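You operate a simulated robot arm through the tools that you are given. There is no shell and no other tool.

The job below is to be done with a simulated robot arm. You get a single attempt, and the scene is never put back.

Task
Put things in order on the intake bench top. At the end: the white cartridge (marked "COARSE") from the intake bench top stands where the green tag (marked "DRY") stood; the black plug from the intake bench top stands where the white cartridge stood; the green tag from the intake bench top stands where the grey counter (marked "000") stood; the grey counter stands on top of the green block; whatever was shut is shut again. Leave all else as you found it, and nothing knocked over.

It is judged by the outcome, as a careful person would: the job done as asked, and still so three seconds after it is handed in. It fails if anything else is knocked over, pushed out of place, dropped, spilled or broken.

Robot
A 6-joint arm with a two-finger gripper, fixed in place. Base frame: the origin is at the foot of the arm, x ahead of it, y to its left, z up; the work surface is at about z = 0. Readings come in cm, degrees, newtons and seconds.
With the tool pointing down near the work surface it reaches from about 24 to 62 cm from the base axis. Its first joint turns from -66.0 to 66.0 degrees. Payload 1.37 kg.
The tool frame sits at the grasp point between the pads (the TCP): z along the fingers, y along the line on which they close. The tips reach 2.2 cm beyond it. The gripper opens to 9.2 cm; its body begins 6.5 cm behind the TCP.
Orientation is told as [roll, pitch, yaw] about the base's x, y, z axes, in that order, counted from this pose: with the fingers straight down and closing along the base's y, the tool's x points along the base's -x, its y along +y and its z along -z.

Tools
- The arm moves only by the tool jog_arm. Its arguments are lists of equal length, an entry for each row: "linear": the shift along the tool's x, y, z in mm, a list of three; "rot": the turn, a rotation vector about the tool's x, y, z in degrees, a list of three. In form: {"linear": [[x, y, z], ...], "rot": [[rx, ry, rz], ...]}. A call has 1 to 20 rows; each row shifts and turns the commanded pose from where the row before left it, along the tool's axes as they then stand. "jaw" is the finger opening in mm, from 0 to 92, set as the call begins (left out, the last holds). Each row takes 0.2 s and may step no farther than 5 cm and 8.6 degrees from the row before; otherwise, or with a gripper value out of range, the whole call is refused. Where a pose cannot be reached the arm comes as near as it can. A force on the tool above 40 N (or 10 N above the force at the start of the call, whichever is more), or a blocked arm, ends the call early, and 0.2 s more pass. The fingers move at their own pace (about 5.99 cm/s each) and stop on an object; they squeeze with about 26 N. The grip force told is the motor's: it shows also when the fingers shut on nothing. Time passes only in rows, and 0.2 s behind the last, so rows that do not move let the fingers close. It gives the time, the measured TCP pose, the force on the tool (base axes), the opening and the grip force at its end, in the units of the frame above (readings bear some noise), with the torque about the TCP (base axes, N m) and any sound that the robot's microphone picked up.
- Cameras (640 x 400 px; columns grow to the right, rows downward): "scene" is fixed at [4.51, -45.38, 57.25]; the picture's right is [0.49, -0.87, 0.00], its down [-0.61, -0.34, -0.72] and it looks along [0.62, 0.35, -0.70] (base axes); focal length 314 px, centre (320, 200). "wrist" rides on the gripper at [7.1, 1.9, -10.2] in the tool frame; the picture's right is [-0.26, 0.96, 0.00], its down [-0.75, -0.20, -0.63] and it looks along [-0.60, -0.16, 0.78] (tool axes); focal length 280 px, centre (320, 200). There is no depth. A picture from a camera that has moved, and an enlarged one, comes with that camera's place and axes in the base frame and with its lens. The place of the scene camera against the robot may be out by one fixed shift of up to 1.8 cm in any direction.
- capture(camera): a new picture of that camera. No time passes.
- inspect(camera, box): a new picture of the part [left, top, right, bottom] of that camera's present view, enlarged. No time passes.
- sign_off(): hands the job in; it is judged then, once.

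Places have to be worked out from the pictures, the camera data and where the tool is seen. Open the gripper and draw the arm clear of the work before you hand the job in, unless the task says otherwise.

The tools are called after ">>>" by a JSON object that holds its "name" and its "arguments". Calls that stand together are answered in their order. jog_arm: Moves the arm, as the interface text tells. Its arguments: {"type":"object","properties":{"linear":{"type":"array"},"rot":{"type":"array"},"jaw":{"type":"number"}},"required":["linear","rot"]} The other tools are called the same way: capture (camera) takes a picture; inspect (camera, box) takes an enlarged picture of a part of a camera's view; sign_off () hands the job in.

At the start:

```text
time: 0.0
tool_pos: [39.03, -19.71, 31.75]
tcp_rot: [0.0, -0.1, 0.0]
contact_force: [0.3, -0.1, -0.9]
moment: [0.03, -0.01, -0.01]
width: 9.19
grip_force: 0.1
```

scene: 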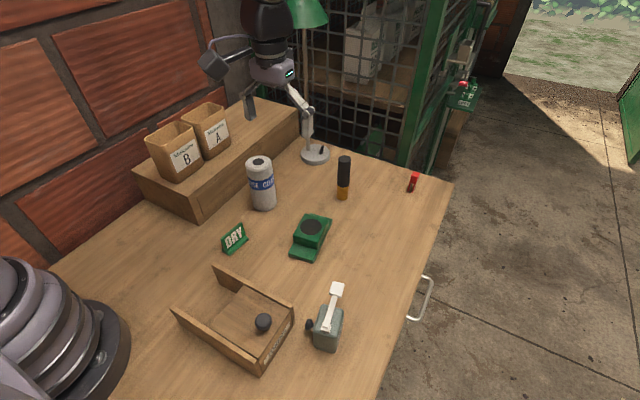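
wrist: 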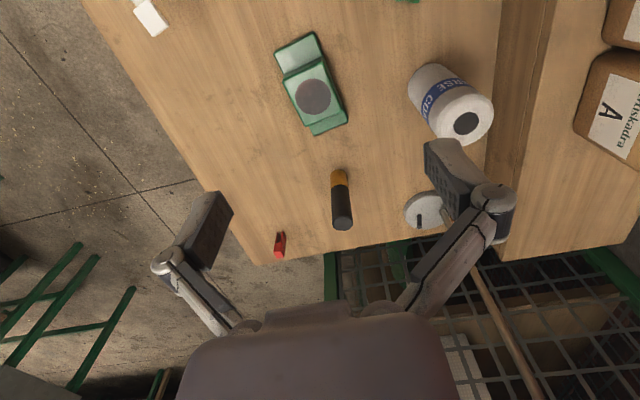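

I start by taking enlarged views of the scene to identify every object before moving.

>>> {"name": "inspect", "arguments": {"camera": "scene", "box": [160, 120, 480, 320]}}

>>> {"name": "inspect", "arguments": {"camera": "scene", "box": [160, 240, 416, 400]}}

>>> {"name": "inspect", "arguments": {"camera": "scene", "box": [120, 80, 344, 220]}}

>>> {"name": "inspect", "arguments": {"camera": "wrist", "box": [120, 0, 520, 250]}}

```text
2.00 times, centred on (320, 220) of scene
camera zoom: at [4.51, -45.38, 57.25], right [0.49, -0.87, 0.0], down [-0.61, -0.34, -0.72], along [0.62, 0.35, -0.7], focal length 628 px, centre (320, 160)
```

zoom: 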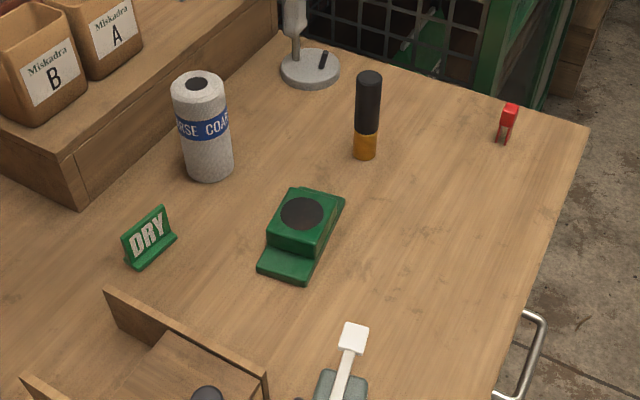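

```text
2.50 times, centred on (288, 320) of scene
camera zoom: at [4.51, -45.38, 57.25], right [0.49, -0.87, 0.0], down [-0.61, -0.34, -0.72], along [0.62, 0.35, -0.7], focal length 784 px, centre (400, -100)
```

zoom: 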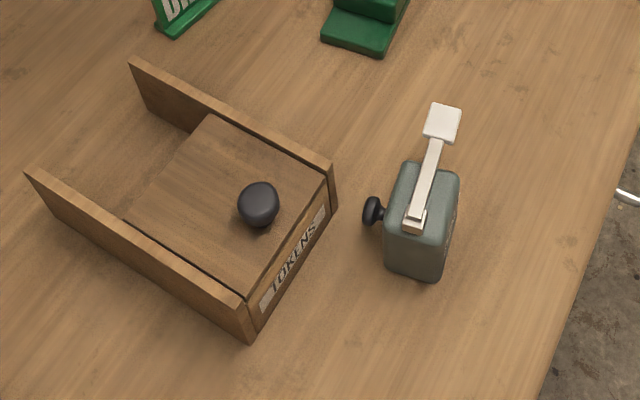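

```text
2.86 times, centred on (232, 150) of scene
camera zoom: at [4.51, -45.38, 57.25], right [0.49, -0.87, 0.0], down [-0.61, -0.34, -0.72], along [0.62, 0.35, -0.7], focal length 897 px, centre (571, 343)
```

zoom: 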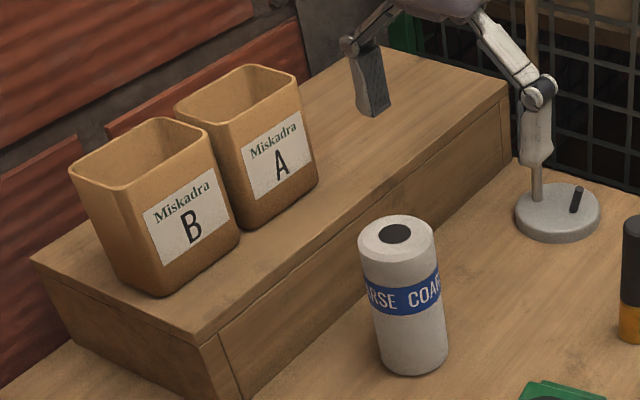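

```text
1.60 times, centred on (320, 125) of wrist
camera zoom: at [31.92, -17.77, 41.74], right [0.26, 0.96, 0.0], down [0.75, -0.2, 0.63], along [0.61, -0.16, -0.78], focal length 449 px, centre (320, 320)
```

zoom: 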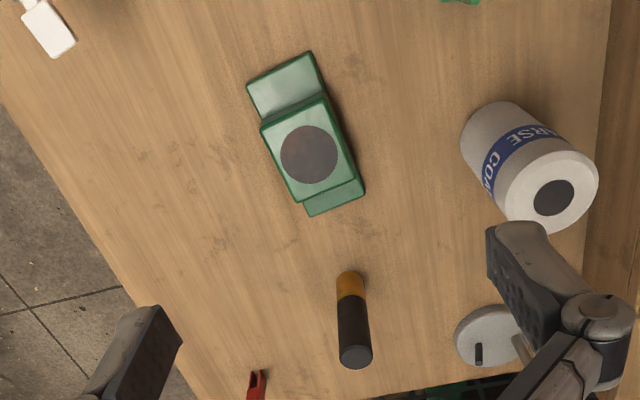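

The layout is mostly clear, but I still need to settle which object is the "black plug" and how the TOKENS box works. I zoom in further on those.

>>> {"name": "inspect", "arguments": {"camera": "scene", "box": [320, 140, 432, 210]}}

>>> {"name": "inspect", "arguments": {"camera": "scene", "box": [165, 260, 357, 380]}}

>>> {"name": "inspect", "arguments": {"camera": "wrist", "box": [240, 150, 400, 270]}}

>>> {"name": "inspect", "arguments": {"camera": "scene", "box": [300, 270, 380, 360]}}

```text
5.71 times, centred on (376, 175) of scene
camera zoom: at [4.51, -45.38, 57.25], right [0.49, -0.87, 0.0], down [-0.61, -0.34, -0.72], along [0.62, 0.35, -0.7], focal length 1793 px, centre (0, 343)
```

zoom: 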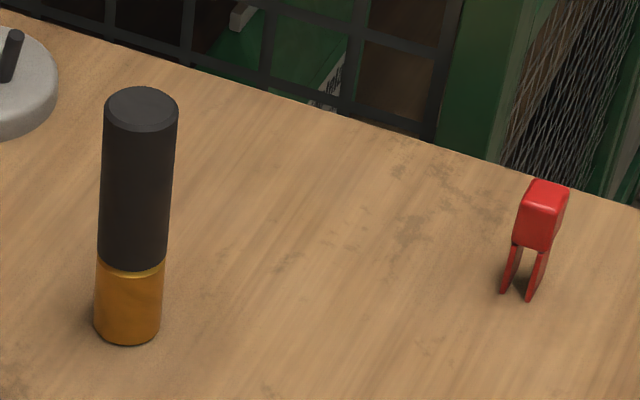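

```text
3.33 times, centred on (261, 320) of scene
camera zoom: at [4.51, -45.38, 57.25], right [0.49, -0.87, 0.0], down [-0.61, -0.34, -0.72], along [0.62, 0.35, -0.7], focal length 1046 px, centre (517, -200)
```

zoom: 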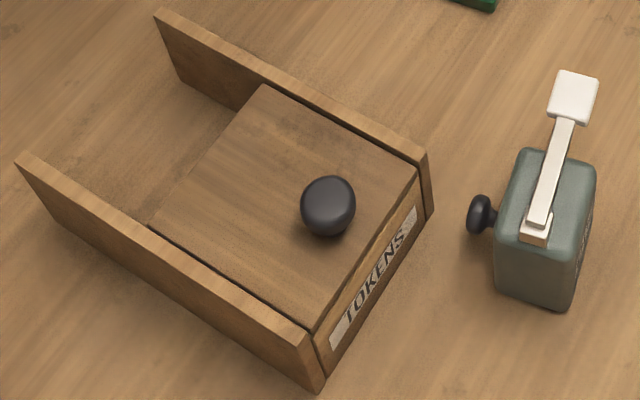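

```text
3.33 times, centred on (320, 210) of wrist
camera zoom: at [31.92, -17.77, 41.74], right [0.26, 0.96, 0.0], down [0.75, -0.2, 0.63], along [0.61, -0.16, -0.78], focal length 935 px, centre (320, 167)
```

zoom: 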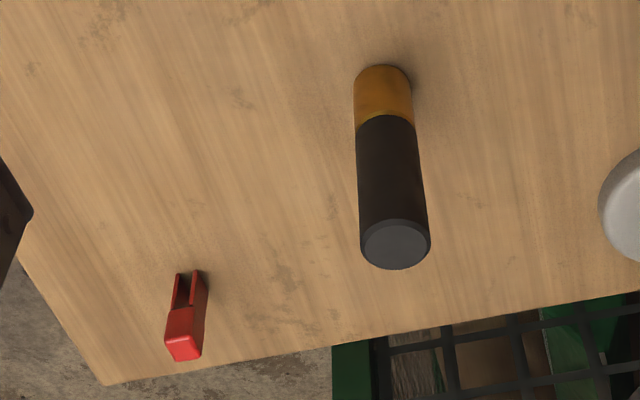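

```text
4.44 times, centred on (340, 315) of scene
camera zoom: at [4.51, -45.38, 57.25], right [0.49, -0.87, 0.0], down [-0.61, -0.34, -0.72], along [0.62, 0.35, -0.7], focal length 1395 px, centre (231, -311)
```

zoom: 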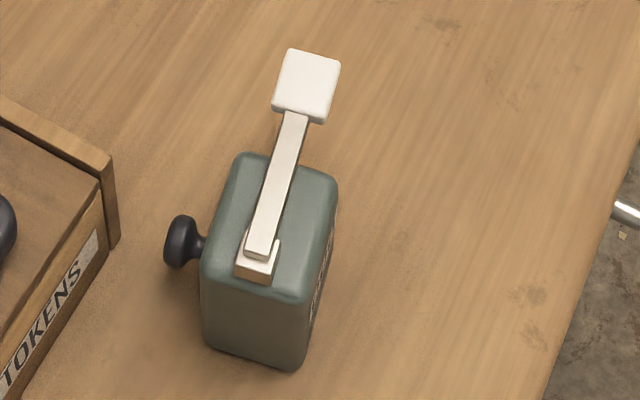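

The candidates look like this:
- **Counter:** the grey box with a lever.
- **Block:** the green piece with the disc.
- **Plug:** probably the black cylinder with the amber foot.

I move high and rotate to look back over the box and counter with the wrist camera, to check this and measure positions.

>>> {"name": "jog_arm", "arguments": {"linear": [[43, 19, 9], [43, 19, 9], [43, 19, 9], [0, 0, 0], [0, 0, 0], [0, 0, 0], [0, 0, 0], [0, 0, 0], [0, 0, 0], [0, 0, 0], [0, 0, 0], [0, 0, 0], [0, 0, 0], [0, 0, 0]], "rot": [[0, 0, 0], [0, 0, 0], [0, 0, 0], [0, 0, 8.2], [0, 0, 8.2], [0, 0, 8.2], [0, 0, 8.2], [0, 0, 8.2], [0, 0, 8.2], [0, 0, 8.2], [0, 0, 8.2], [0, 0, 8.2], [0, 0, 8.2], [0, 0, 8]]}}

>>> {"name": "capture", "arguments": {"camera": "wrist"}}

>>> {"name": "capture", "arguments": {"camera": "scene"}}

```text
time: 3.0
tool_pos: [26.13, -13.92, 29.07]
tcp_rot: [0.1, 0.1, -90.2]
contact_force: [0.2, 0.0, -0.1]
moment: [0.01, 0.02, 0.02]
width: 9.2
grip_force: 0.1
```

```text
taken
camera wrist: at [28.07, -6.91, 39.04], right [0.96, -0.27, 0.0], down [-0.21, -0.75, 0.62], along [-0.16, -0.6, -0.78], focal length 280 px, centre (320, 200)
```

wrist: 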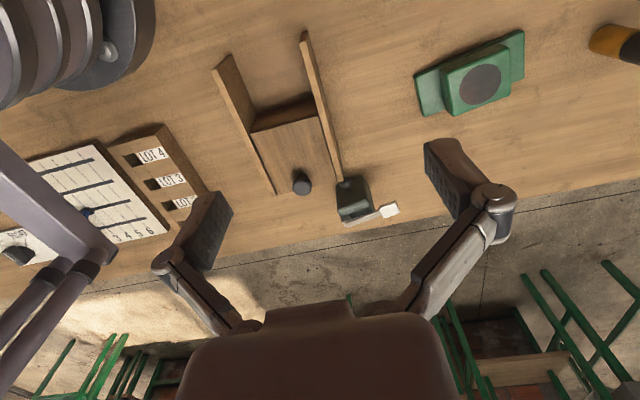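

```text
taken
```

scene: 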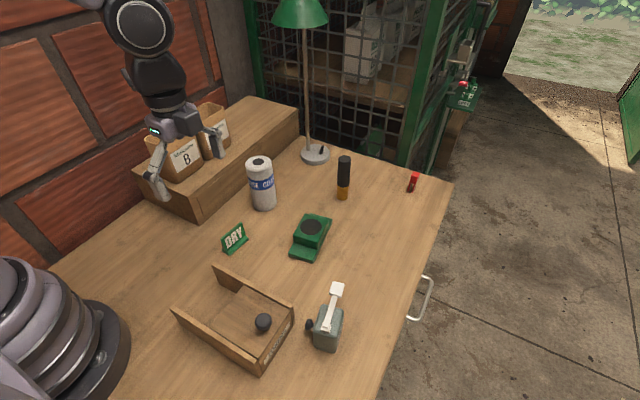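

The arm moved well. I zoom into this wrist view to see the box, counter and block from this side, and what lies past the base.

>>> {"name": "inspect", "arguments": {"camera": "wrist", "box": [200, 20, 440, 240]}}

>>> {"name": "inspect", "arguments": {"camera": "wrist", "box": [0, 110, 240, 280]}}

>>> {"name": "inspect", "arguments": {"camera": "wrist", "box": [320, 150, 420, 240]}}

>>> {"name": "inspect", "arguments": {"camera": "wrist", "box": [400, 0, 640, 150]}}

```text
1.82 times, centred on (320, 130) of wrist
camera zoom: at [28.07, -6.91, 39.04], right [0.96, -0.27, 0.0], down [-0.21, -0.75, 0.62], along [-0.16, -0.6, -0.78], focal length 510 px, centre (320, 327)
```

zoom: 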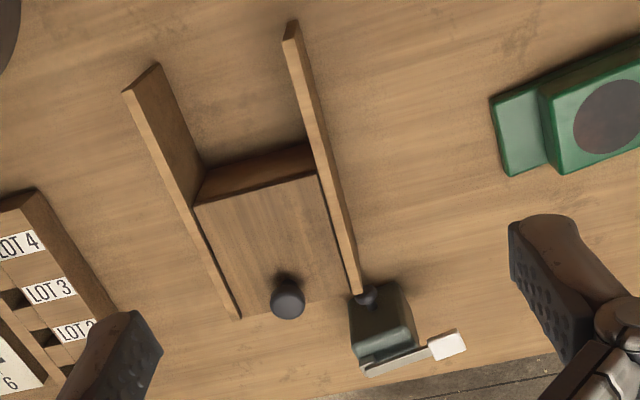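

```text
2.35 times, centred on (120, 195) of wrist
camera zoom: at [28.07, -6.91, 39.04], right [0.96, -0.27, 0.0], down [-0.21, -0.75, 0.62], along [-0.16, -0.6, -0.78], focal length 660 px, centre (791, 212)
```

zoom: 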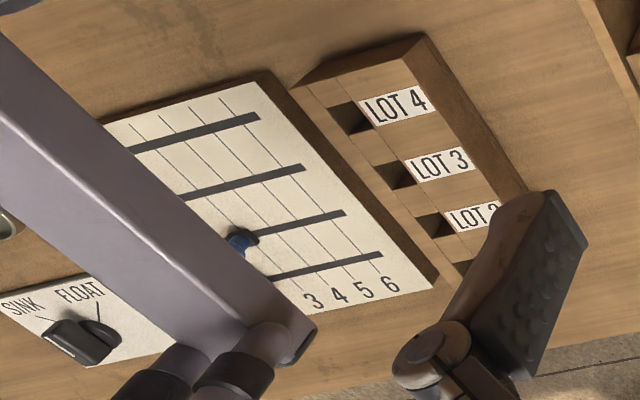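

```text
4.44 times, centred on (370, 195) of wrist
camera zoom: at [28.07, -6.91, 39.04], right [0.96, -0.27, 0.0], down [-0.21, -0.75, 0.62], along [-0.16, -0.6, -0.78], focal length 1246 px, centre (98, 222)
```

zoom: 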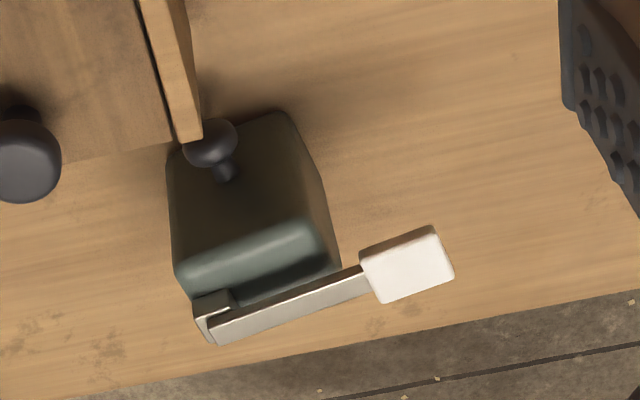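

```text
2.67 times, centred on (520, 75) of wrist
camera zoom: at [28.07, -6.91, 39.04], right [0.96, -0.27, 0.0], down [-0.21, -0.75, 0.62], along [-0.16, -0.6, -0.78], focal length 748 px, centre (-213, 533)
```

zoom: 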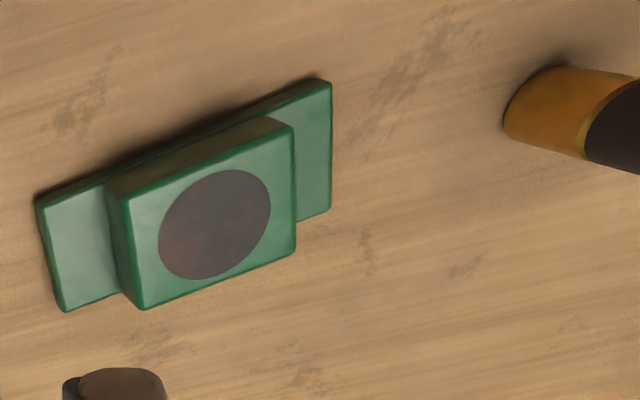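

This gives two views that agree:
- **Green block:** centre about (44.0, -21.9), top near z=4, turned about 7.5°.
- **Counter:** body about x 23–28, y -34 to -38, 6.7 cm tall. The lever overhangs toward +x and the knob is on its +y side.

Next I turn back to yaw 0 and view the tag, cartridge and riser.

>>> {"name": "jog_arm", "arguments": {"linear": [[0, 0, 0], [0, 0, 0], [0, 0, 0], [0, 0, 0], [0, 0, 0], [0, 0, 0], [0, 0, 0], [0, 0, 0], [0, 0, 0], [0, 0, 0], [0, 0, 0], [0, 40, 10], [0, 0, 0]], "rot": [[0, 0, -8.2], [0, 0, -8.2], [0, 0, -8.2], [0, 0, -8.2], [0, 0, -8.2], [0, 0, -8.2], [0, 0, -8.2], [0, 0, -8.2], [0, 0, -8.2], [0, 0, -8.2], [0, 0, -8], [0, 0, 0], [0, 0, 0]]}}

>>> {"name": "capture", "arguments": {"camera": "wrist"}}

>>> {"name": "inspect", "arguments": {"camera": "wrist", "box": [160, 0, 560, 250]}}

```text
time: 5.8
tool_pos: [26.13, -9.92, 28.0]
tcp_rot: [0.0, -0.2, 0.1]
contact_force: [0.4, -0.4, -0.1]
moment: [-0.05, 0.01, 0.0]
width: 9.2
grip_force: 0.0
```

```text
taken
camera wrist: at [19.04, -8.01, 37.87], right [0.26, 0.97, 0.0], down [0.75, -0.2, 0.63], along [0.61, -0.16, -0.78], focal length 280 px, centre (320, 200)
```

wrist: 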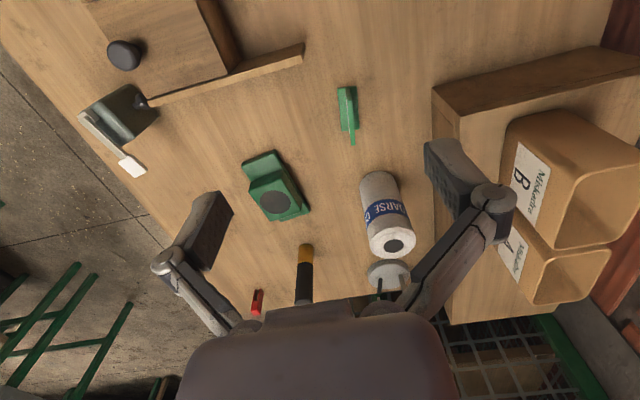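

```text
1.60 times, centred on (360, 125) of wrist
camera zoom: at [19.04, -8.01, 37.87], right [0.26, 0.97, 0.0], down [0.75, -0.2, 0.63], along [0.61, -0.16, -0.78], focal length 449 px, centre (256, 320)
```

zoom: 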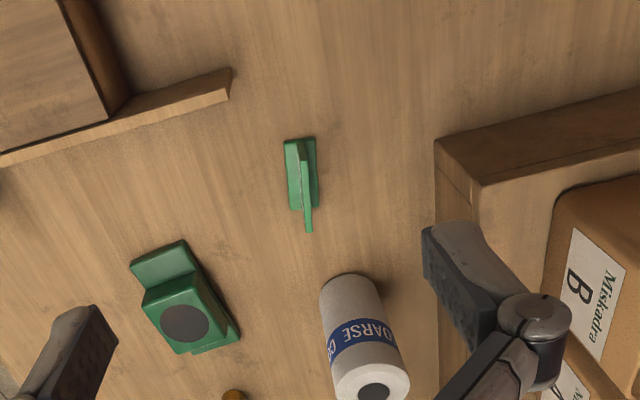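

The whole bench is now in view. I zoom on the tag, the cartridge foot, and the counter for finer measurements.

>>> {"name": "inspect", "arguments": {"camera": "wrist", "box": [310, 70, 390, 160]}}

>>> {"name": "inspect", "arguments": {"camera": "wrist", "box": [340, 160, 440, 270]}}

>>> {"name": "inspect", "arguments": {"camera": "wrist", "box": [60, 20, 320, 200]}}

>>> {"name": "inspect", "arguments": {"camera": "scene", "box": [205, 205, 275, 265]}}

```text
4.44 times, centred on (350, 115) of wrist
camera zoom: at [19.04, -8.01, 37.87], right [0.26, 0.97, 0.0], down [0.75, -0.2, 0.63], along [0.61, -0.16, -0.78], focal length 1246 px, centre (187, 578)
```

zoom: 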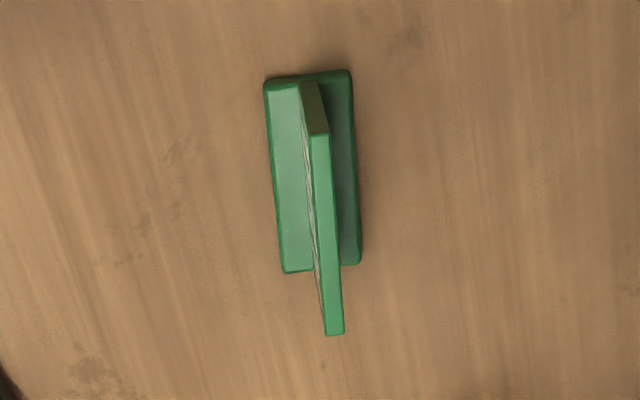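

```text
3.64 times, centred on (390, 215) of wrist
camera zoom: at [19.04, -8.01, 37.87], right [0.26, 0.97, 0.0], down [0.75, -0.2, 0.63], along [0.61, -0.16, -0.78], focal length 1020 px, centre (66, 146)
```

zoom: 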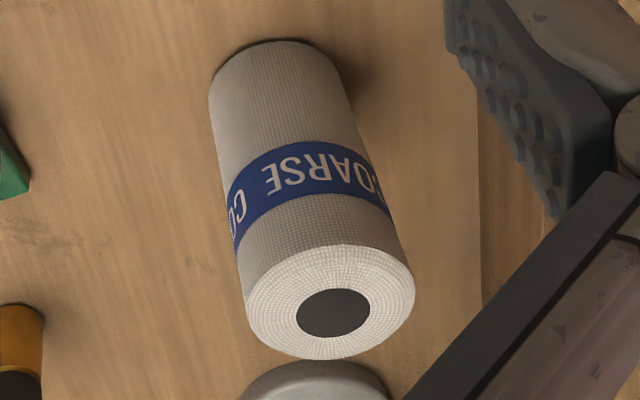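

```text
2.22 times, centred on (190, 110) of wrist
camera zoom: at [19.04, -8.01, 37.87], right [0.26, 0.97, 0.0], down [0.75, -0.2, 0.63], along [0.61, -0.16, -0.78], focal length 623 px, centre (609, 400)
```

zoom: 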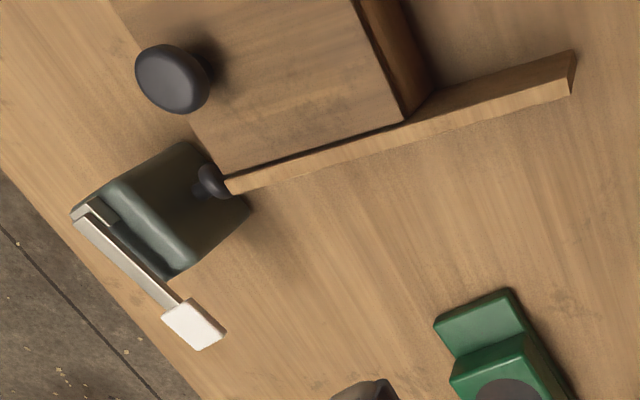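

```text
6.67 times, centred on (240, 235) of scene
camera zoom: at [4.51, -45.38, 57.25], right [0.49, -0.87, 0.0], down [-0.61, -0.34, -0.72], along [0.62, 0.35, -0.7], focal length 2092 px, centre (853, -33)
```

zoom: 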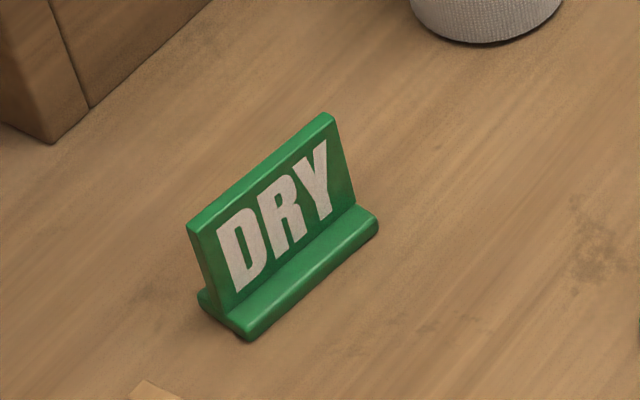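

Measurements so far:

| Object | Position (cm) | Size and orientation |
|---|---|---|
| Tag | (33.85, -7.95) | long axis turned -7.2°, top z about 5.3 |
| Cartridge | (48.1, -5.8) | diameter 6.0, height 12.8 |
| Plug | (60, -21.9) | diameter 3.1, height 12 |

The counter has to move first, so I hover above it at yaw 0 for a closer look.

>>> {"name": "jog_arm", "arguments": {"linear": [[0, -43, 0], [0, -43, 0], [0, -43, 0], [0, -43, 0], [0, -43, 0], [0, -46, 0], [0, 0, 40], [0, 0, 40], [0, 0, 0]], "rot": [[0, 0, 0], [0, 0, 0], [0, 0, 0], [0, 0, 0], [0, 0, 0], [0, 0, 0], [0, 0, 0], [0, 0, 0], [0, 0, 0]]}}

>>> {"name": "capture", "arguments": {"camera": "wrist"}}

>>> {"name": "inspect", "arguments": {"camera": "wrist", "box": [200, 0, 440, 150]}}

>>> {"name": "inspect", "arguments": {"camera": "scene", "box": [240, 200, 432, 380]}}

```text
time: 7.8
tool_pos: [26.48, -36.14, 19.73]
tcp_rot: [0.1, 0.0, 0.0]
contact_force: [-0.8, -0.5, -0.1]
moment: [0.0, 0.03, -0.03]
width: 9.2
grip_force: 0.1
```

```text
taken
camera wrist: at [19.34, -34.16, 29.75], right [0.26, 0.96, 0.0], down [0.75, -0.2, 0.63], along [0.61, -0.16, -0.78], focal length 280 px, centre (320, 200)
```

wrist: 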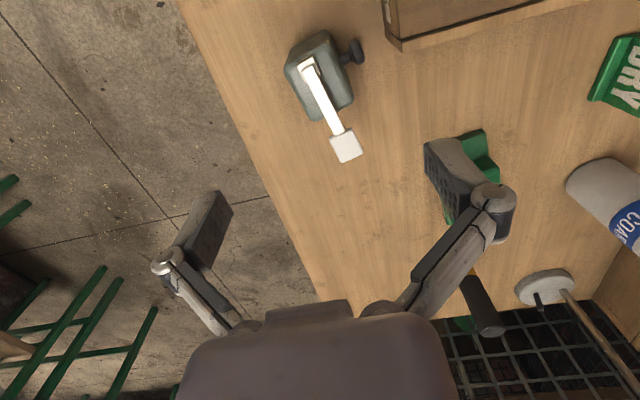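

```text
2.67 times, centred on (320, 75) of wrist
camera zoom: at [19.34, -34.16, 29.75], right [0.26, 0.96, 0.0], down [0.75, -0.2, 0.63], along [0.61, -0.16, -0.78], focal length 748 px, centre (320, 533)
```

zoom: 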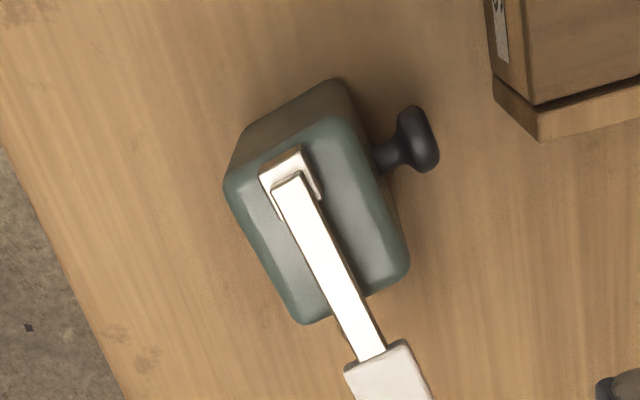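

```text
2.22 times, centred on (336, 290) of scene
camera zoom: at [4.51, -45.38, 57.25], right [0.49, -0.87, 0.0], down [-0.61, -0.34, -0.72], along [0.62, 0.35, -0.7], focal length 697 px, centre (284, 0)
```

zoom: 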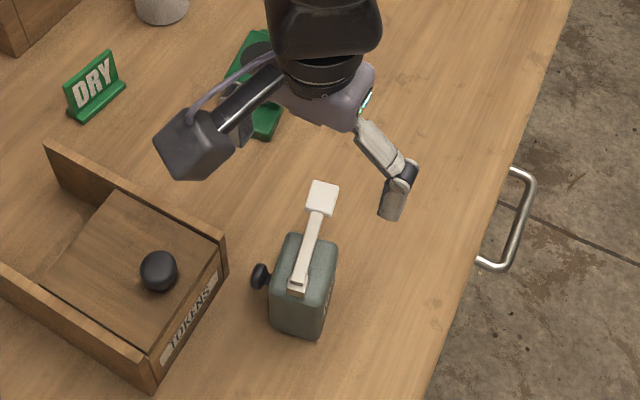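

The counter is now well resolved: centre (25.9, -35.9), long axis turned about +13°. The knob is at mid-face on the +y side, z about 2.5–4.6. I check the finger geometry in the picture so the pads can pass above the knob and beside the lever.

>>> {"name": "inspect", "arguments": {"camera": "wrist", "box": [400, 120, 528, 260]}}

>>> {"name": "inspect", "arguments": {"camera": "wrist", "box": [130, 170, 258, 310]}}

>>> {"name": "inspect", "arguments": {"camera": "wrist", "box": [280, 20, 376, 170]}}

```text
2.86 times, centred on (464, 190) of wrist
camera zoom: at [19.34, -34.16, 29.75], right [0.26, 0.96, 0.0], down [0.75, -0.2, 0.63], along [0.61, -0.16, -0.78], focal length 801 px, centre (-91, 229)
```

zoom: 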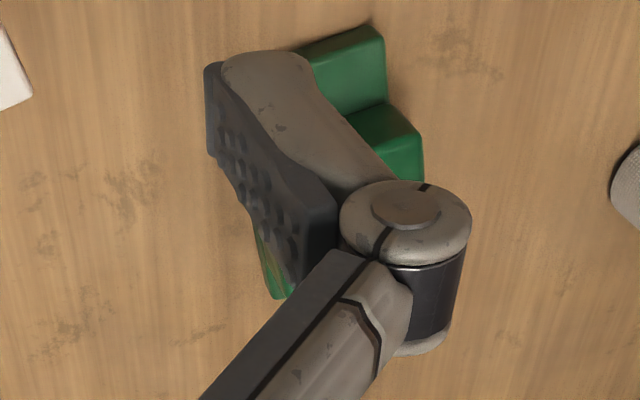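

```text
2.86 times, centred on (194, 240) of wrist
camera zoom: at [19.34, -34.16, 29.75], right [0.26, 0.96, 0.0], down [0.75, -0.2, 0.63], along [0.61, -0.16, -0.78], focal length 801 px, centre (680, 86)
```

zoom: 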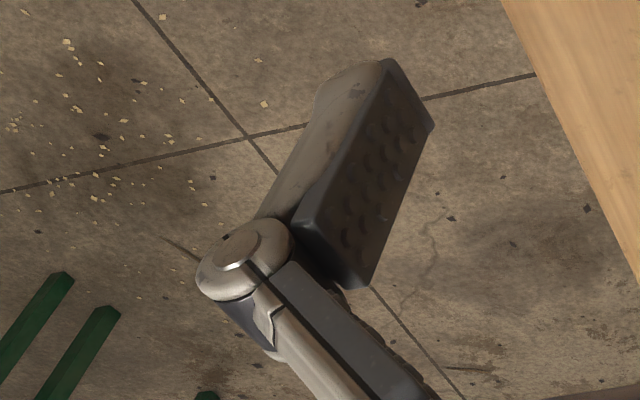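

```text
2.67 times, centred on (328, 95) of wrist
camera zoom: at [19.34, -34.16, 29.75], right [0.26, 0.96, 0.0], down [0.75, -0.2, 0.63], along [0.61, -0.16, -0.78], focal length 748 px, centre (299, 480)
```

zoom: 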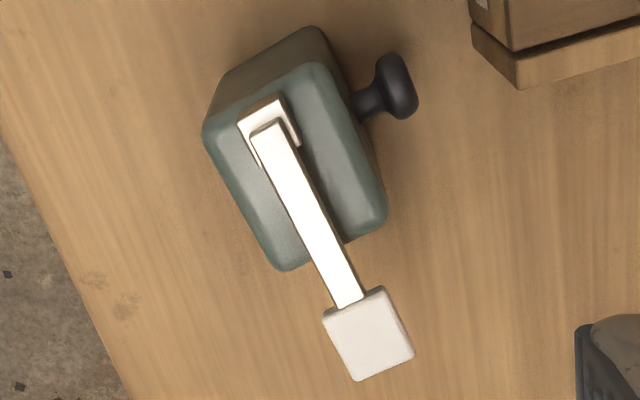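

At full opening the pad tips sit level with the TCP and swing further out as the jaws close. I pre-shape to 60 mm, align the yaw with the counter (+13°) and stop above it to verify alignment.

>>> {"name": "jog_arm", "arguments": {"linear": [[2.8, 2.9, 0], [0, 0, 0], [0, 0, 30], [0, 0, 30], [0, 0, 0]], "rot": [[0, 0, -6.5], [0, 0, -6.5], [0, 0, 0], [0, 0, 0], [0, 0, 0]], "jaw": 60}}

>>> {"name": "capture", "arguments": {"camera": "wrist"}}

>>> {"name": "inspect", "arguments": {"camera": "wrist", "box": [160, 0, 480, 200]}}

>>> {"name": "inspect", "arguments": {"camera": "scene", "box": [240, 220, 400, 370]}}

```text
time: 9.0
tool_pos: [25.88, -35.69, 14.16]
tcp_rot: [-0.2, -0.1, 13.0]
contact_force: [0.0, -0.1, 0.5]
moment: [-0.01, 0.0, 0.04]
width: 5.98
grip_force: 0.0
```

```text
taken
camera wrist: at [18.53, -35.49, 24.16], right [0.04, 1.0, 0.0], down [0.78, -0.03, 0.63], along [0.63, -0.02, -0.78], focal length 280 px, centre (320, 200)
```

wrist: 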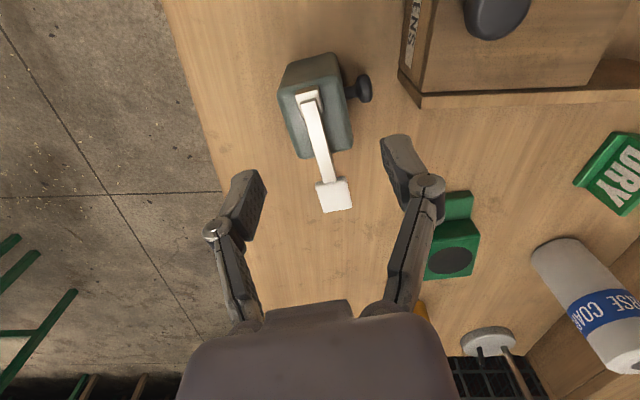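

```text
2.00 times, centred on (320, 100) of wrist
camera zoom: at [18.53, -35.49, 24.16], right [0.04, 1.0, 0.0], down [0.78, -0.03, 0.63], along [0.63, -0.02, -0.78], focal length 561 px, centre (320, 400)
```

zoom: 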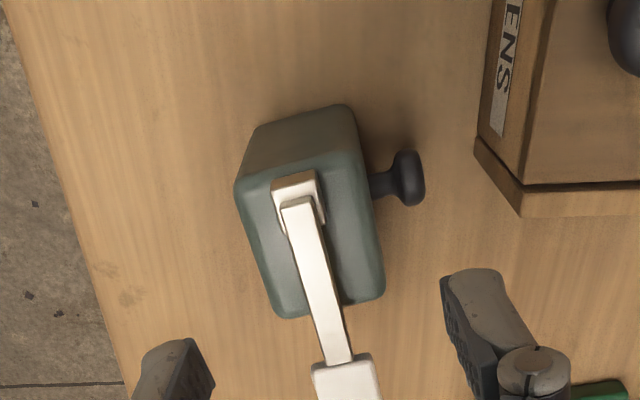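

```text
2.67 times, centred on (320, 295) of scene
camera zoom: at [4.51, -45.38, 57.25], right [0.49, -0.87, 0.0], down [-0.61, -0.34, -0.72], along [0.62, 0.35, -0.7], focal length 837 px, centre (320, -53)
```

zoom: 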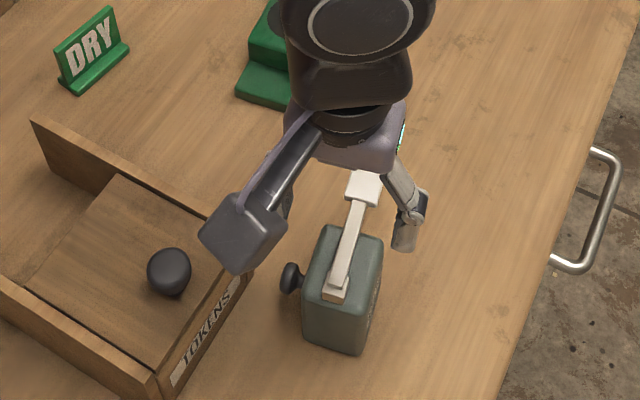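

The pads straddle the counter; the offset from the TCP to the body centre is about (+0.1, -0.25) cm. I zoom on the fingers to verify how far the tips reach at this opening.

>>> {"name": "inspect", "arguments": {"camera": "wrist", "box": [364, 120, 460, 220]}}

>>> {"name": "inspect", "arguments": {"camera": "wrist", "box": [190, 155, 286, 255]}}

>>> {"name": "jog_arm", "arguments": {"linear": [[0, 0, 0]], "rot": [[0, 0, 0]]}}

```text
4.00 times, centred on (412, 170) of wrist
camera zoom: at [18.53, -35.49, 24.16], right [0.04, 1.0, 0.0], down [0.78, -0.03, 0.63], along [0.63, -0.02, -0.78], focal length 1122 px, centre (-48, 320)
```

zoom: 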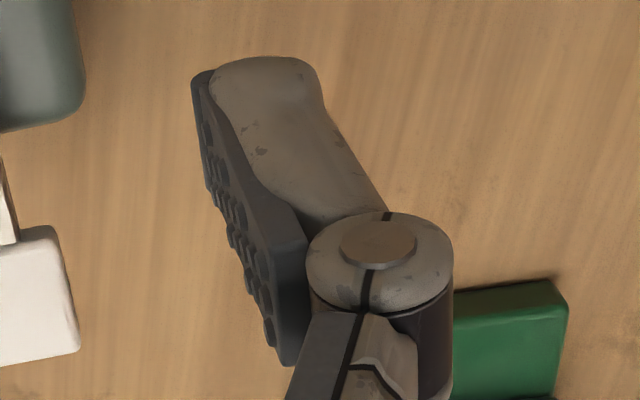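

```text
4.00 times, centred on (238, 205) of wrist
camera zoom: at [18.53, -35.49, 24.16], right [0.04, 1.0, 0.0], down [0.78, -0.03, 0.63], along [0.63, -0.02, -0.78], focal length 1122 px, centre (648, 180)
```

zoom: 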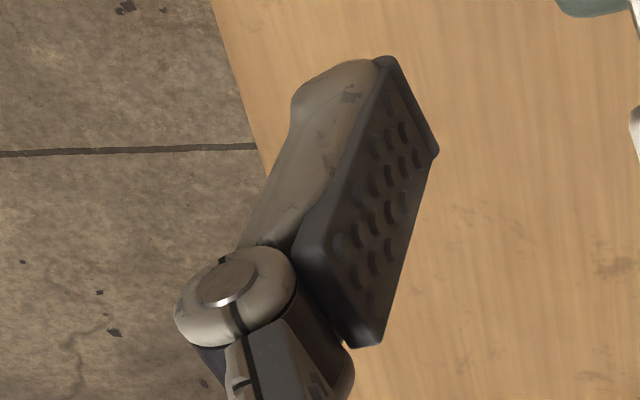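

```text
time: 9.4
tool_pos: [25.9, -35.72, 14.12]
tcp_rot: [-0.2, -0.1, 13.1]
contact_force: [-0.3, 1.1, -0.6]
moment: [0.0, 0.01, -0.02]
width: 5.97
grip_force: 0.1
```

At 60 mm the tips reach about 1.25 cm past the TCP, which matches a linkage swing. I centre on the body, slightly toward its +x end, and descend to z of about 6.7 so the closed tips stay above the knob.

>>> {"name": "jog_arm", "arguments": {"linear": [[-3.4, -2.6, 0], [0, 0, 20], [0, 0, 20], [0, 0, 18], [0, 0, 16], [0, 0, 0]], "rot": [[0, 0, 0], [0, 0, 0], [0, 0, 0], [0, 0, 0], [0, 0, 0], [0, 0, 0]], "jaw": 60}}

>>> {"name": "capture", "arguments": {"camera": "wrist"}}

>>> {"name": "inspect", "arguments": {"camera": "scene", "box": [240, 250, 400, 370]}}

```text
time: 10.8
tool_pos: [26.31, -35.93, 6.72]
tcp_rot: [-0.1, -0.1, 13.0]
contact_force: [-0.8, -0.5, 0.4]
moment: [0.02, -0.03, 0.02]
width: 5.98
grip_force: 0.0
```

```text
taken
camera wrist: at [19.0, -35.57, 16.68], right [0.04, 1.0, 0.0], down [0.78, -0.03, 0.63], along [0.63, -0.02, -0.78], focal length 280 px, centre (320, 200)
```

wrist: 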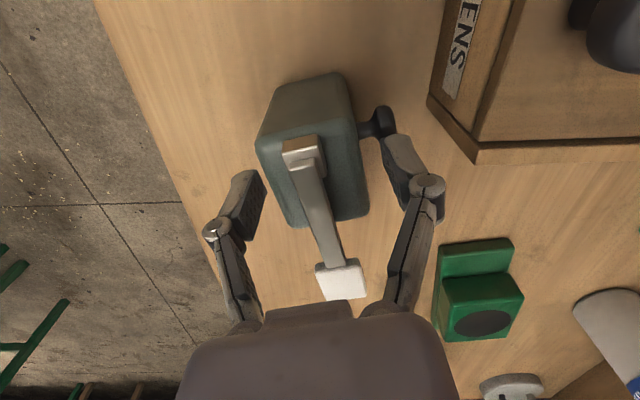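

```text
3.33 times, centred on (320, 310) of scene
camera zoom: at [4.51, -45.38, 57.25], right [0.49, -0.87, 0.0], down [-0.61, -0.34, -0.72], along [0.62, 0.35, -0.7], focal length 1046 px, centre (320, -167)
```

zoom: 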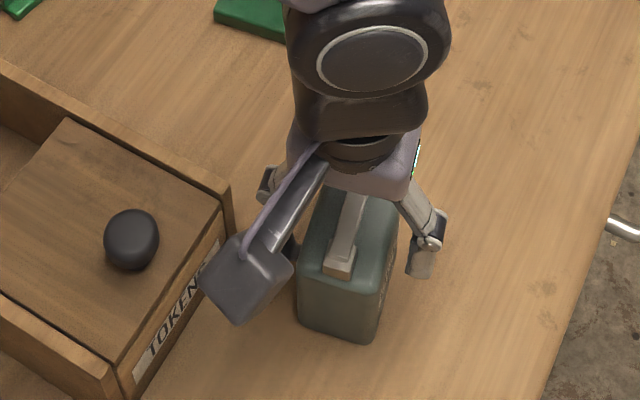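

The pads straddle the body on either side of the lever, clear of the knob. I close the gripper now.

>>> {"name": "jog_arm", "arguments": {"linear": [[0, 0, 0], [0, 0, 0], [0, 0, 0], [0, 0, 0]], "rot": [[0, 0, 0], [0, 0, 0], [0, 0, 0], [0, 0, 0]], "jaw": 20}}

>>> {"name": "capture", "arguments": {"camera": "wrist"}}

```text
time: 11.8
tool_pos: [26.41, -35.89, 6.68]
tcp_rot: [0.0, -0.1, 13.0]
contact_force: [1.4, -0.9, 2.0]
moment: [0.04, -0.05, -0.03]
width: 4.12
grip_force: 25.3
```

```text
taken
camera wrist: at [18.99, -35.58, 16.7], right [0.04, 1.0, 0.0], down [0.78, -0.03, 0.63], along [0.63, -0.02, -0.78], focal length 280 px, centre (320, 200)
```

wrist: 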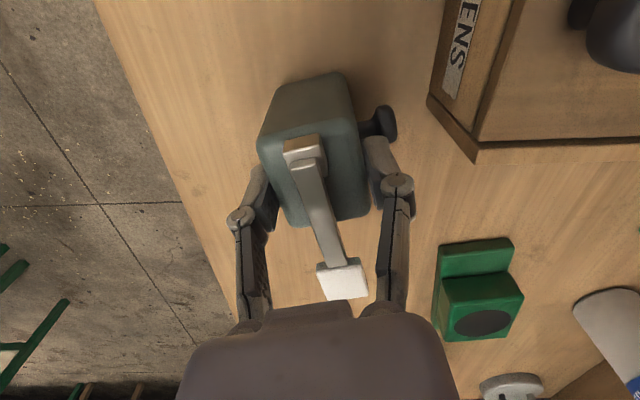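

The grip holds at 4.12 cm with 25 N. I lift gently straight up and check the counter hangs steady.

>>> {"name": "jog_arm", "arguments": {"linear": [[0, 0, -5], [0, 0, -10], [0, 0, -20], [0, 0, -30], [0, 0, -30], [0, 0, -25], [0, 0, -10], [0, 0, 0]], "rot": [[0, 0, 0], [0, 0, 0], [0, 0, 0], [0, 0, 0], [0, 0, 0], [0, 0, 2.75], [0, 0, 2.75], [0, 0, 0]]}}

>>> {"name": "capture", "arguments": {"camera": "wrist"}}

>>> {"name": "capture", "arguments": {"camera": "scene"}}

```text
time: 13.6
tool_pos: [26.28, -35.82, 19.67]
tcp_rot: [-0.1, 0.0, 7.5]
contact_force: [-0.7, -0.2, -0.5]
moment: [0.04, 0.02, -0.03]
width: 4.15
grip_force: 26.1
```

```text
taken
camera wrist: at [19.0, -34.91, 29.66], right [0.13, 0.99, 0.0], down [0.77, -0.11, 0.63], along [0.62, -0.08, -0.78], focal length 280 px, centre (320, 200)
```

wrist: 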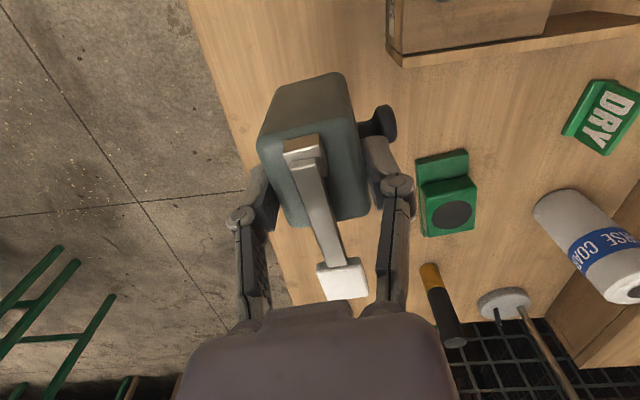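

```text
taken
```

scene: 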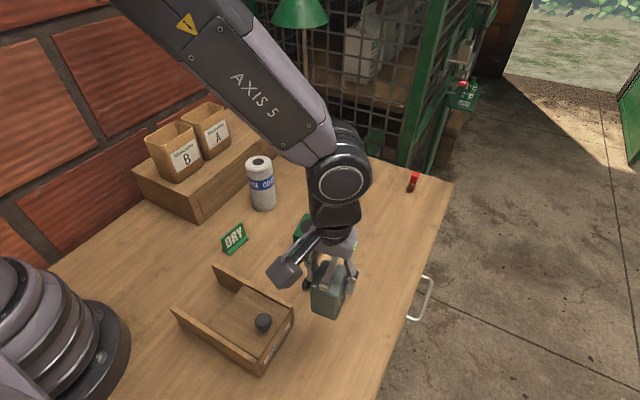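

The counter is held level and steady. I carry it across to hover above the green block at z of about 19.7, well clear of everything.

>>> {"name": "jog_arm", "arguments": {"linear": [[-8, 4.7, 0], [-16, 9.3, 0], [-22, 12.8, 0], [-25, 14.5, 0], [-25, 14.5, 0], [-25, 14.5, 0], [-25, 14.5, 0], [-22, 12.8, 0], [-18, 10.5, 0], [-11.4, 6.8, 0], [0, 0, 0], [0, 0, 0]], "rot": [[0, 0, 0], [0, 0, 0], [0, 0, 0], [0, 0, 0], [0, 0, 0], [0, 0, 0], [0, 0, 0], [0, 0, 0], [0, 0, 0], [0, 0, 0], [0, 0, 0], [0, 0, 0]]}}

>>> {"name": "capture", "arguments": {"camera": "wrist"}}

>>> {"name": "capture", "arguments": {"camera": "scene"}}

```text
time: 16.2
tool_pos: [44.39, -22.01, 19.68]
tcp_rot: [0.0, -0.1, 7.6]
contact_force: [-0.2, -0.3, -0.6]
moment: [-0.02, 0.0, 0.01]
width: 4.17
grip_force: 26.1
```

```text
taken
camera wrist: at [36.98, -21.04, 29.68], right [0.13, 0.99, 0.0], down [0.77, -0.1, 0.63], along [0.62, -0.08, -0.78], focal length 280 px, centre (320, 200)
```

wrist: 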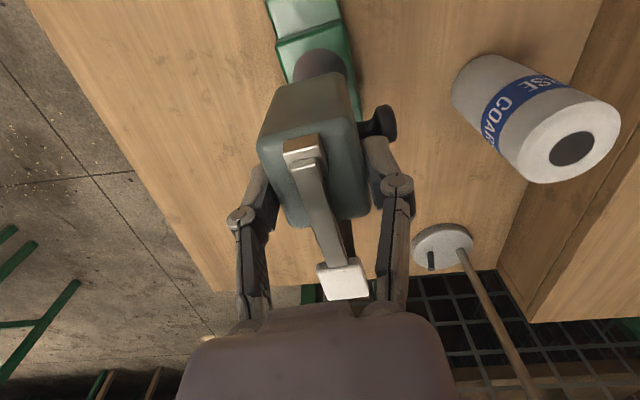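

```text
taken
```

scene: 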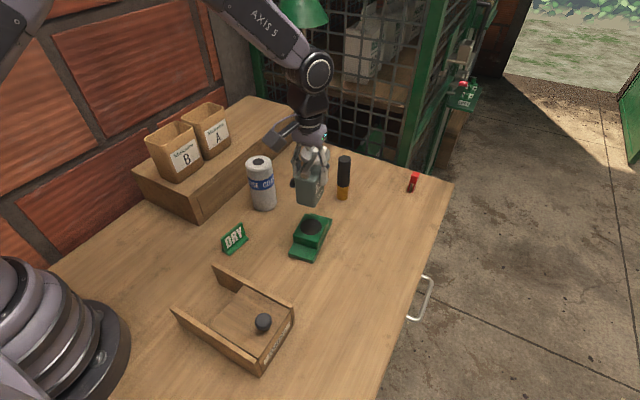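

The hover is on target (TCP 44.39, -22.01). I descend most of the way, keeping the counter foot just above the block, then look again.

>>> {"name": "jog_arm", "arguments": {"linear": [[0, 1, 10], [0, 0, 20], [0, 0, 20], [0, 0, 15], [0, 0, 10], [0, 0, 5], [0, 0, 0], [0, 0, 0]], "rot": [[0, 0, 0], [0, 0, 0], [0, 0, 0], [0, 0, 0], [0, 0, 0], [0, 0, 0], [0, 0, 0], [0, 0, 0]]}}

>>> {"name": "capture", "arguments": {"camera": "wrist"}}

>>> {"name": "inspect", "arguments": {"camera": "scene", "box": [250, 160, 378, 280]}}

```text
time: 18.0
tool_pos: [44.41, -21.89, 11.83]
tcp_rot: [0.0, -0.2, 7.5]
contact_force: [-0.1, -0.1, -0.6]
moment: [-0.03, -0.01, 0.0]
width: 4.12
grip_force: 26.2
```

```text
taken
camera wrist: at [37.07, -20.97, 21.73], right [0.13, 0.99, 0.0], down [0.77, -0.1, 0.63], along [0.62, -0.08, -0.78], focal length 280 px, centre (320, 200)
```

wrist: 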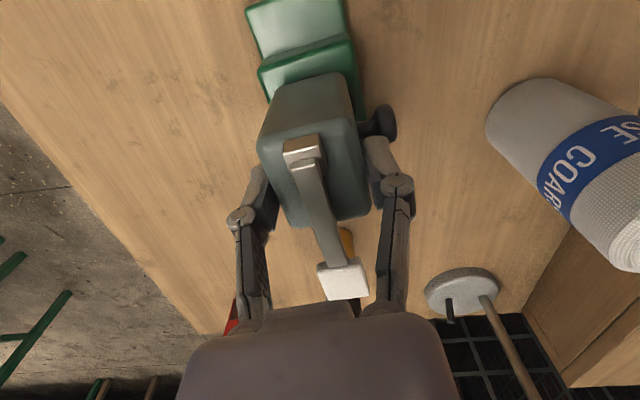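

```text
3.33 times, centred on (314, 220) of scene
camera zoom: at [4.51, -45.38, 57.25], right [0.49, -0.87, 0.0], down [-0.61, -0.34, -0.72], along [0.62, 0.35, -0.7], focal length 1046 px, centre (340, 133)
```

zoom: 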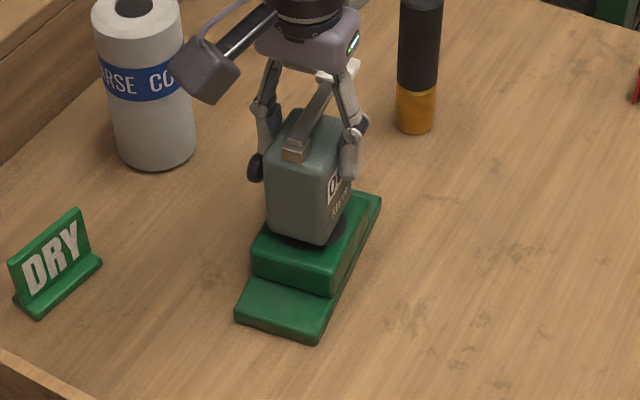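

The counter is centred above the block and the "000" dial faces right. I lower it gradually and watch the force for touchdown.

>>> {"name": "jog_arm", "arguments": {"linear": [[0, 0, 4], [0, 0, 3], [0, 0, 1], [0, 0, 0]], "rot": [[0, 0, 0], [0, 0, 0], [0, 0, 0], [0, 0, 0]]}}

>>> {"name": "inspect", "arguments": {"camera": "scene", "box": [270, 170, 366, 270]}}

```text
time: 19.0
tool_pos: [44.19, -21.89, 11.04]
tcp_rot: [0.1, -0.1, 7.4]
contact_force: [-3.0, 1.1, 7.0]
moment: [0.06, 0.19, 0.01]
width: 4.13
grip_force: 25.4
```

```text
4.00 times, centred on (318, 220) of scene
camera zoom: at [4.51, -45.38, 57.26], right [0.49, -0.87, 0.0], down [-0.61, -0.34, -0.72], along [0.62, 0.35, -0.7], focal length 1255 px, centre (328, 120)
```

zoom: 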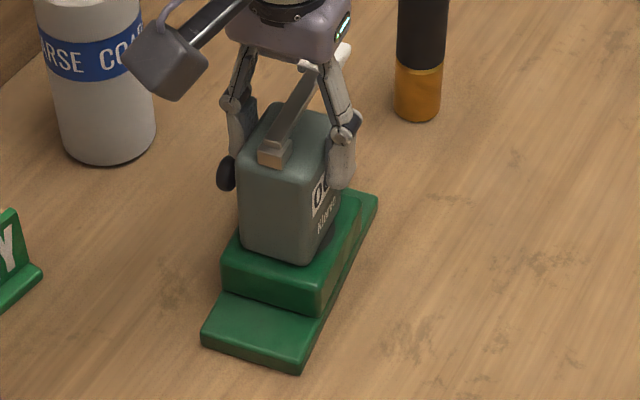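

Touchdown shows as 7 N upward at TCP z=11.04, so the counter rests on the block. I open the fingers just enough to release.

>>> {"name": "jog_arm", "arguments": {"linear": [[0, 0, 0], [0, 0, 0], [0, 0, 0]], "rot": [[0, 0, 0], [0, 0, 0], [0, 0, 0]], "jaw": 58}}

>>> {"name": "capture", "arguments": {"camera": "wrist"}}

>>> {"name": "inspect", "arguments": {"camera": "scene", "box": [270, 170, 366, 270]}}

```text
time: 19.8
tool_pos: [44.26, -21.93, 11.03]
tcp_rot: [0.0, 0.0, 7.5]
contact_force: [0.6, 0.7, 0.3]
moment: [0.02, 0.0, -0.03]
width: 5.8
grip_force: 0.1
```

```text
taken
camera wrist: at [36.97, -20.95, 20.87], right [0.13, 0.99, 0.0], down [0.77, -0.1, 0.63], along [0.62, -0.08, -0.78], focal length 280 px, centre (320, 200)
```

wrist: 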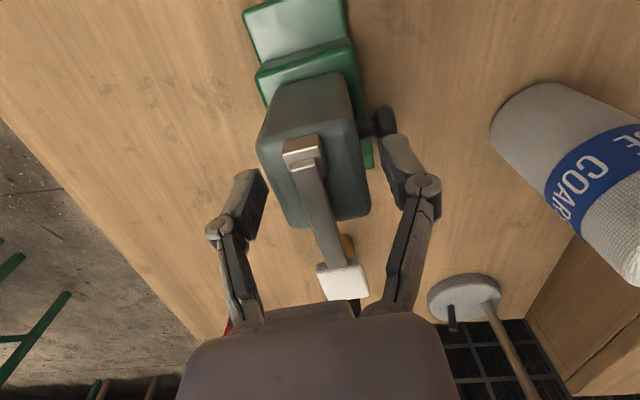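

```text
4.00 times, centred on (318, 220) of scene
camera zoom: at [4.51, -45.38, 57.25], right [0.49, -0.87, 0.0], down [-0.61, -0.34, -0.72], along [0.62, 0.35, -0.7], focal length 1255 px, centre (328, 120)
```

zoom: 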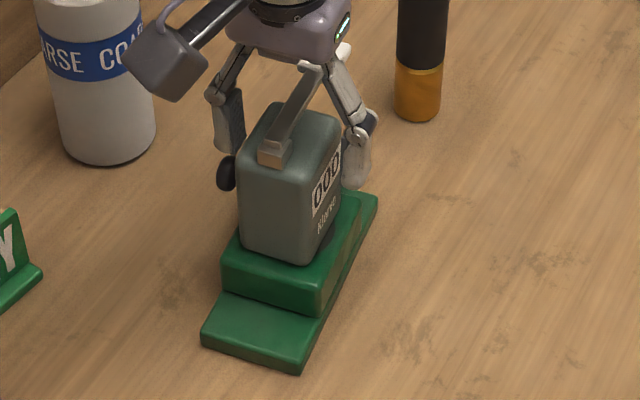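

The counter reads "000" and stands level on the block. I withdraw straight up.

>>> {"name": "jog_arm", "arguments": {"linear": [[0, 0, -10], [0, 0, -25], [0, 0, -40], [0, 0, -40], [0, 0, -40], [0, 0, 0]], "rot": [[0, 0, 0], [0, 0, 0], [0, 0, 0], [0, 0, 0], [0, 0, 0], [0, 0, 0]]}}

>>> {"name": "capture", "arguments": {"camera": "wrist"}}

>>> {"name": "inspect", "arguments": {"camera": "scene", "box": [230, 140, 390, 280]}}

```text
time: 21.2
tool_pos: [44.24, -22.04, 26.2]
tcp_rot: [0.1, -0.1, 7.5]
contact_force: [-1.4, 0.3, -0.1]
moment: [-0.04, 0.01, -0.01]
width: 5.76
grip_force: 0.0
```

```text
taken
camera wrist: at [36.9, -20.96, 36.21], right [0.13, 0.99, 0.0], down [0.77, -0.1, 0.63], along [0.62, -0.08, -0.78], focal length 280 px, centre (320, 200)
```

wrist: 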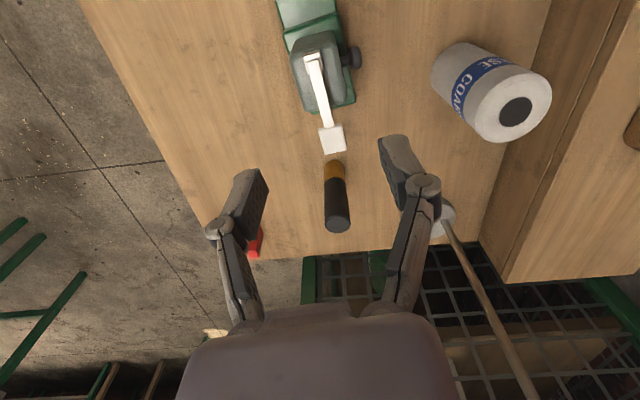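

```text
2.86 times, centred on (310, 210) of scene
camera zoom: at [4.51, -45.38, 57.25], right [0.49, -0.87, 0.0], down [-0.61, -0.34, -0.72], along [0.62, 0.35, -0.7], focal length 897 px, centre (349, 171)
```

zoom: 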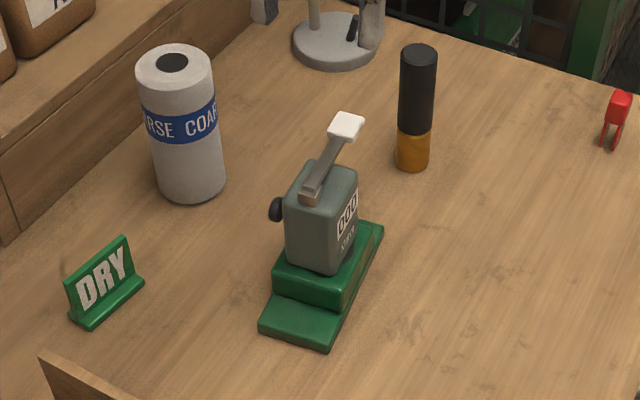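

The counter stands cleanly on the block. Next is the tag: I rotate to its orientation (-7.2°), pre-open to 40 mm and hover above it.

>>> {"name": "jog_arm", "arguments": {"linear": [[0, 0, 0], [0, 0, 0], [30.2, 31.7, 0], [30.2, 31.7, 0], [30.2, 31.7, 0], [30.2, 31.7, 0], [0, 0, 40], [0, 0, 40], [0, 0, 30], [0, 0, 0], [0, 0, 0]], "rot": [[0, 0, 7.35], [0, 0, 7.35], [0, 0, 0], [0, 0, 0], [0, 0, 0], [0, 0, 0], [0, 0, 0], [0, 0, 0], [0, 0, 0], [0, 0, 0], [0, 0, 0]], "jaw": 40}}

>>> {"name": "capture", "arguments": {"camera": "wrist"}}

>>> {"name": "inspect", "arguments": {"camera": "wrist", "box": [240, 60, 400, 180]}}

>>> {"name": "capture", "arguments": {"camera": "scene"}}

```text
time: 23.6
tool_pos: [33.95, -7.53, 15.37]
tcp_rot: [0.0, -0.1, -7.3]
contact_force: [0.1, -0.4, 0.1]
moment: [0.0, -0.01, 0.01]
width: 4.01
grip_force: 0.0
```

```text
taken
camera wrist: at [27.08, -4.73, 25.31], right [0.38, 0.92, 0.0], down [0.72, -0.3, 0.63], along [0.58, -0.24, -0.78], focal length 280 px, centre (320, 200)
```

wrist: 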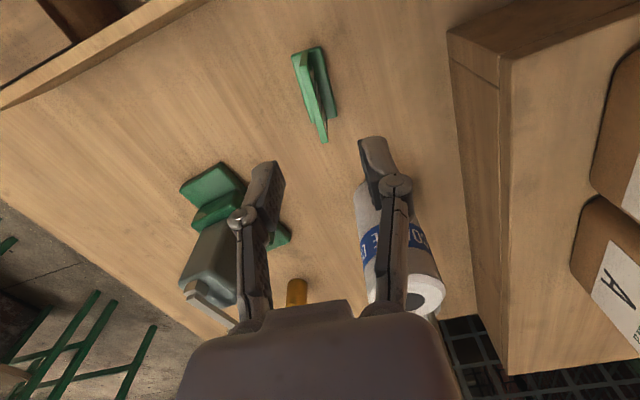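

```text
3.33 times, centred on (320, 120) of wrist
camera zoom: at [27.08, -4.73, 25.31], right [0.38, 0.92, 0.0], down [0.72, -0.3, 0.63], along [0.58, -0.24, -0.78], focal length 935 px, centre (320, 467)
```

zoom: 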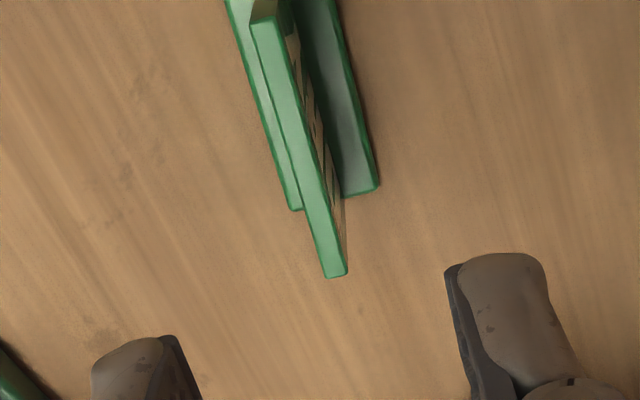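

```text
taken
```

scene: 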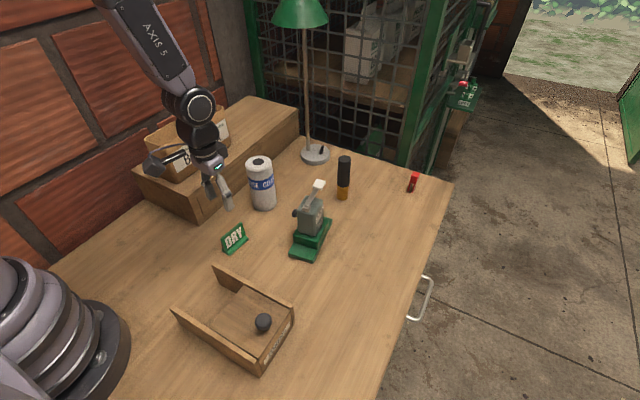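

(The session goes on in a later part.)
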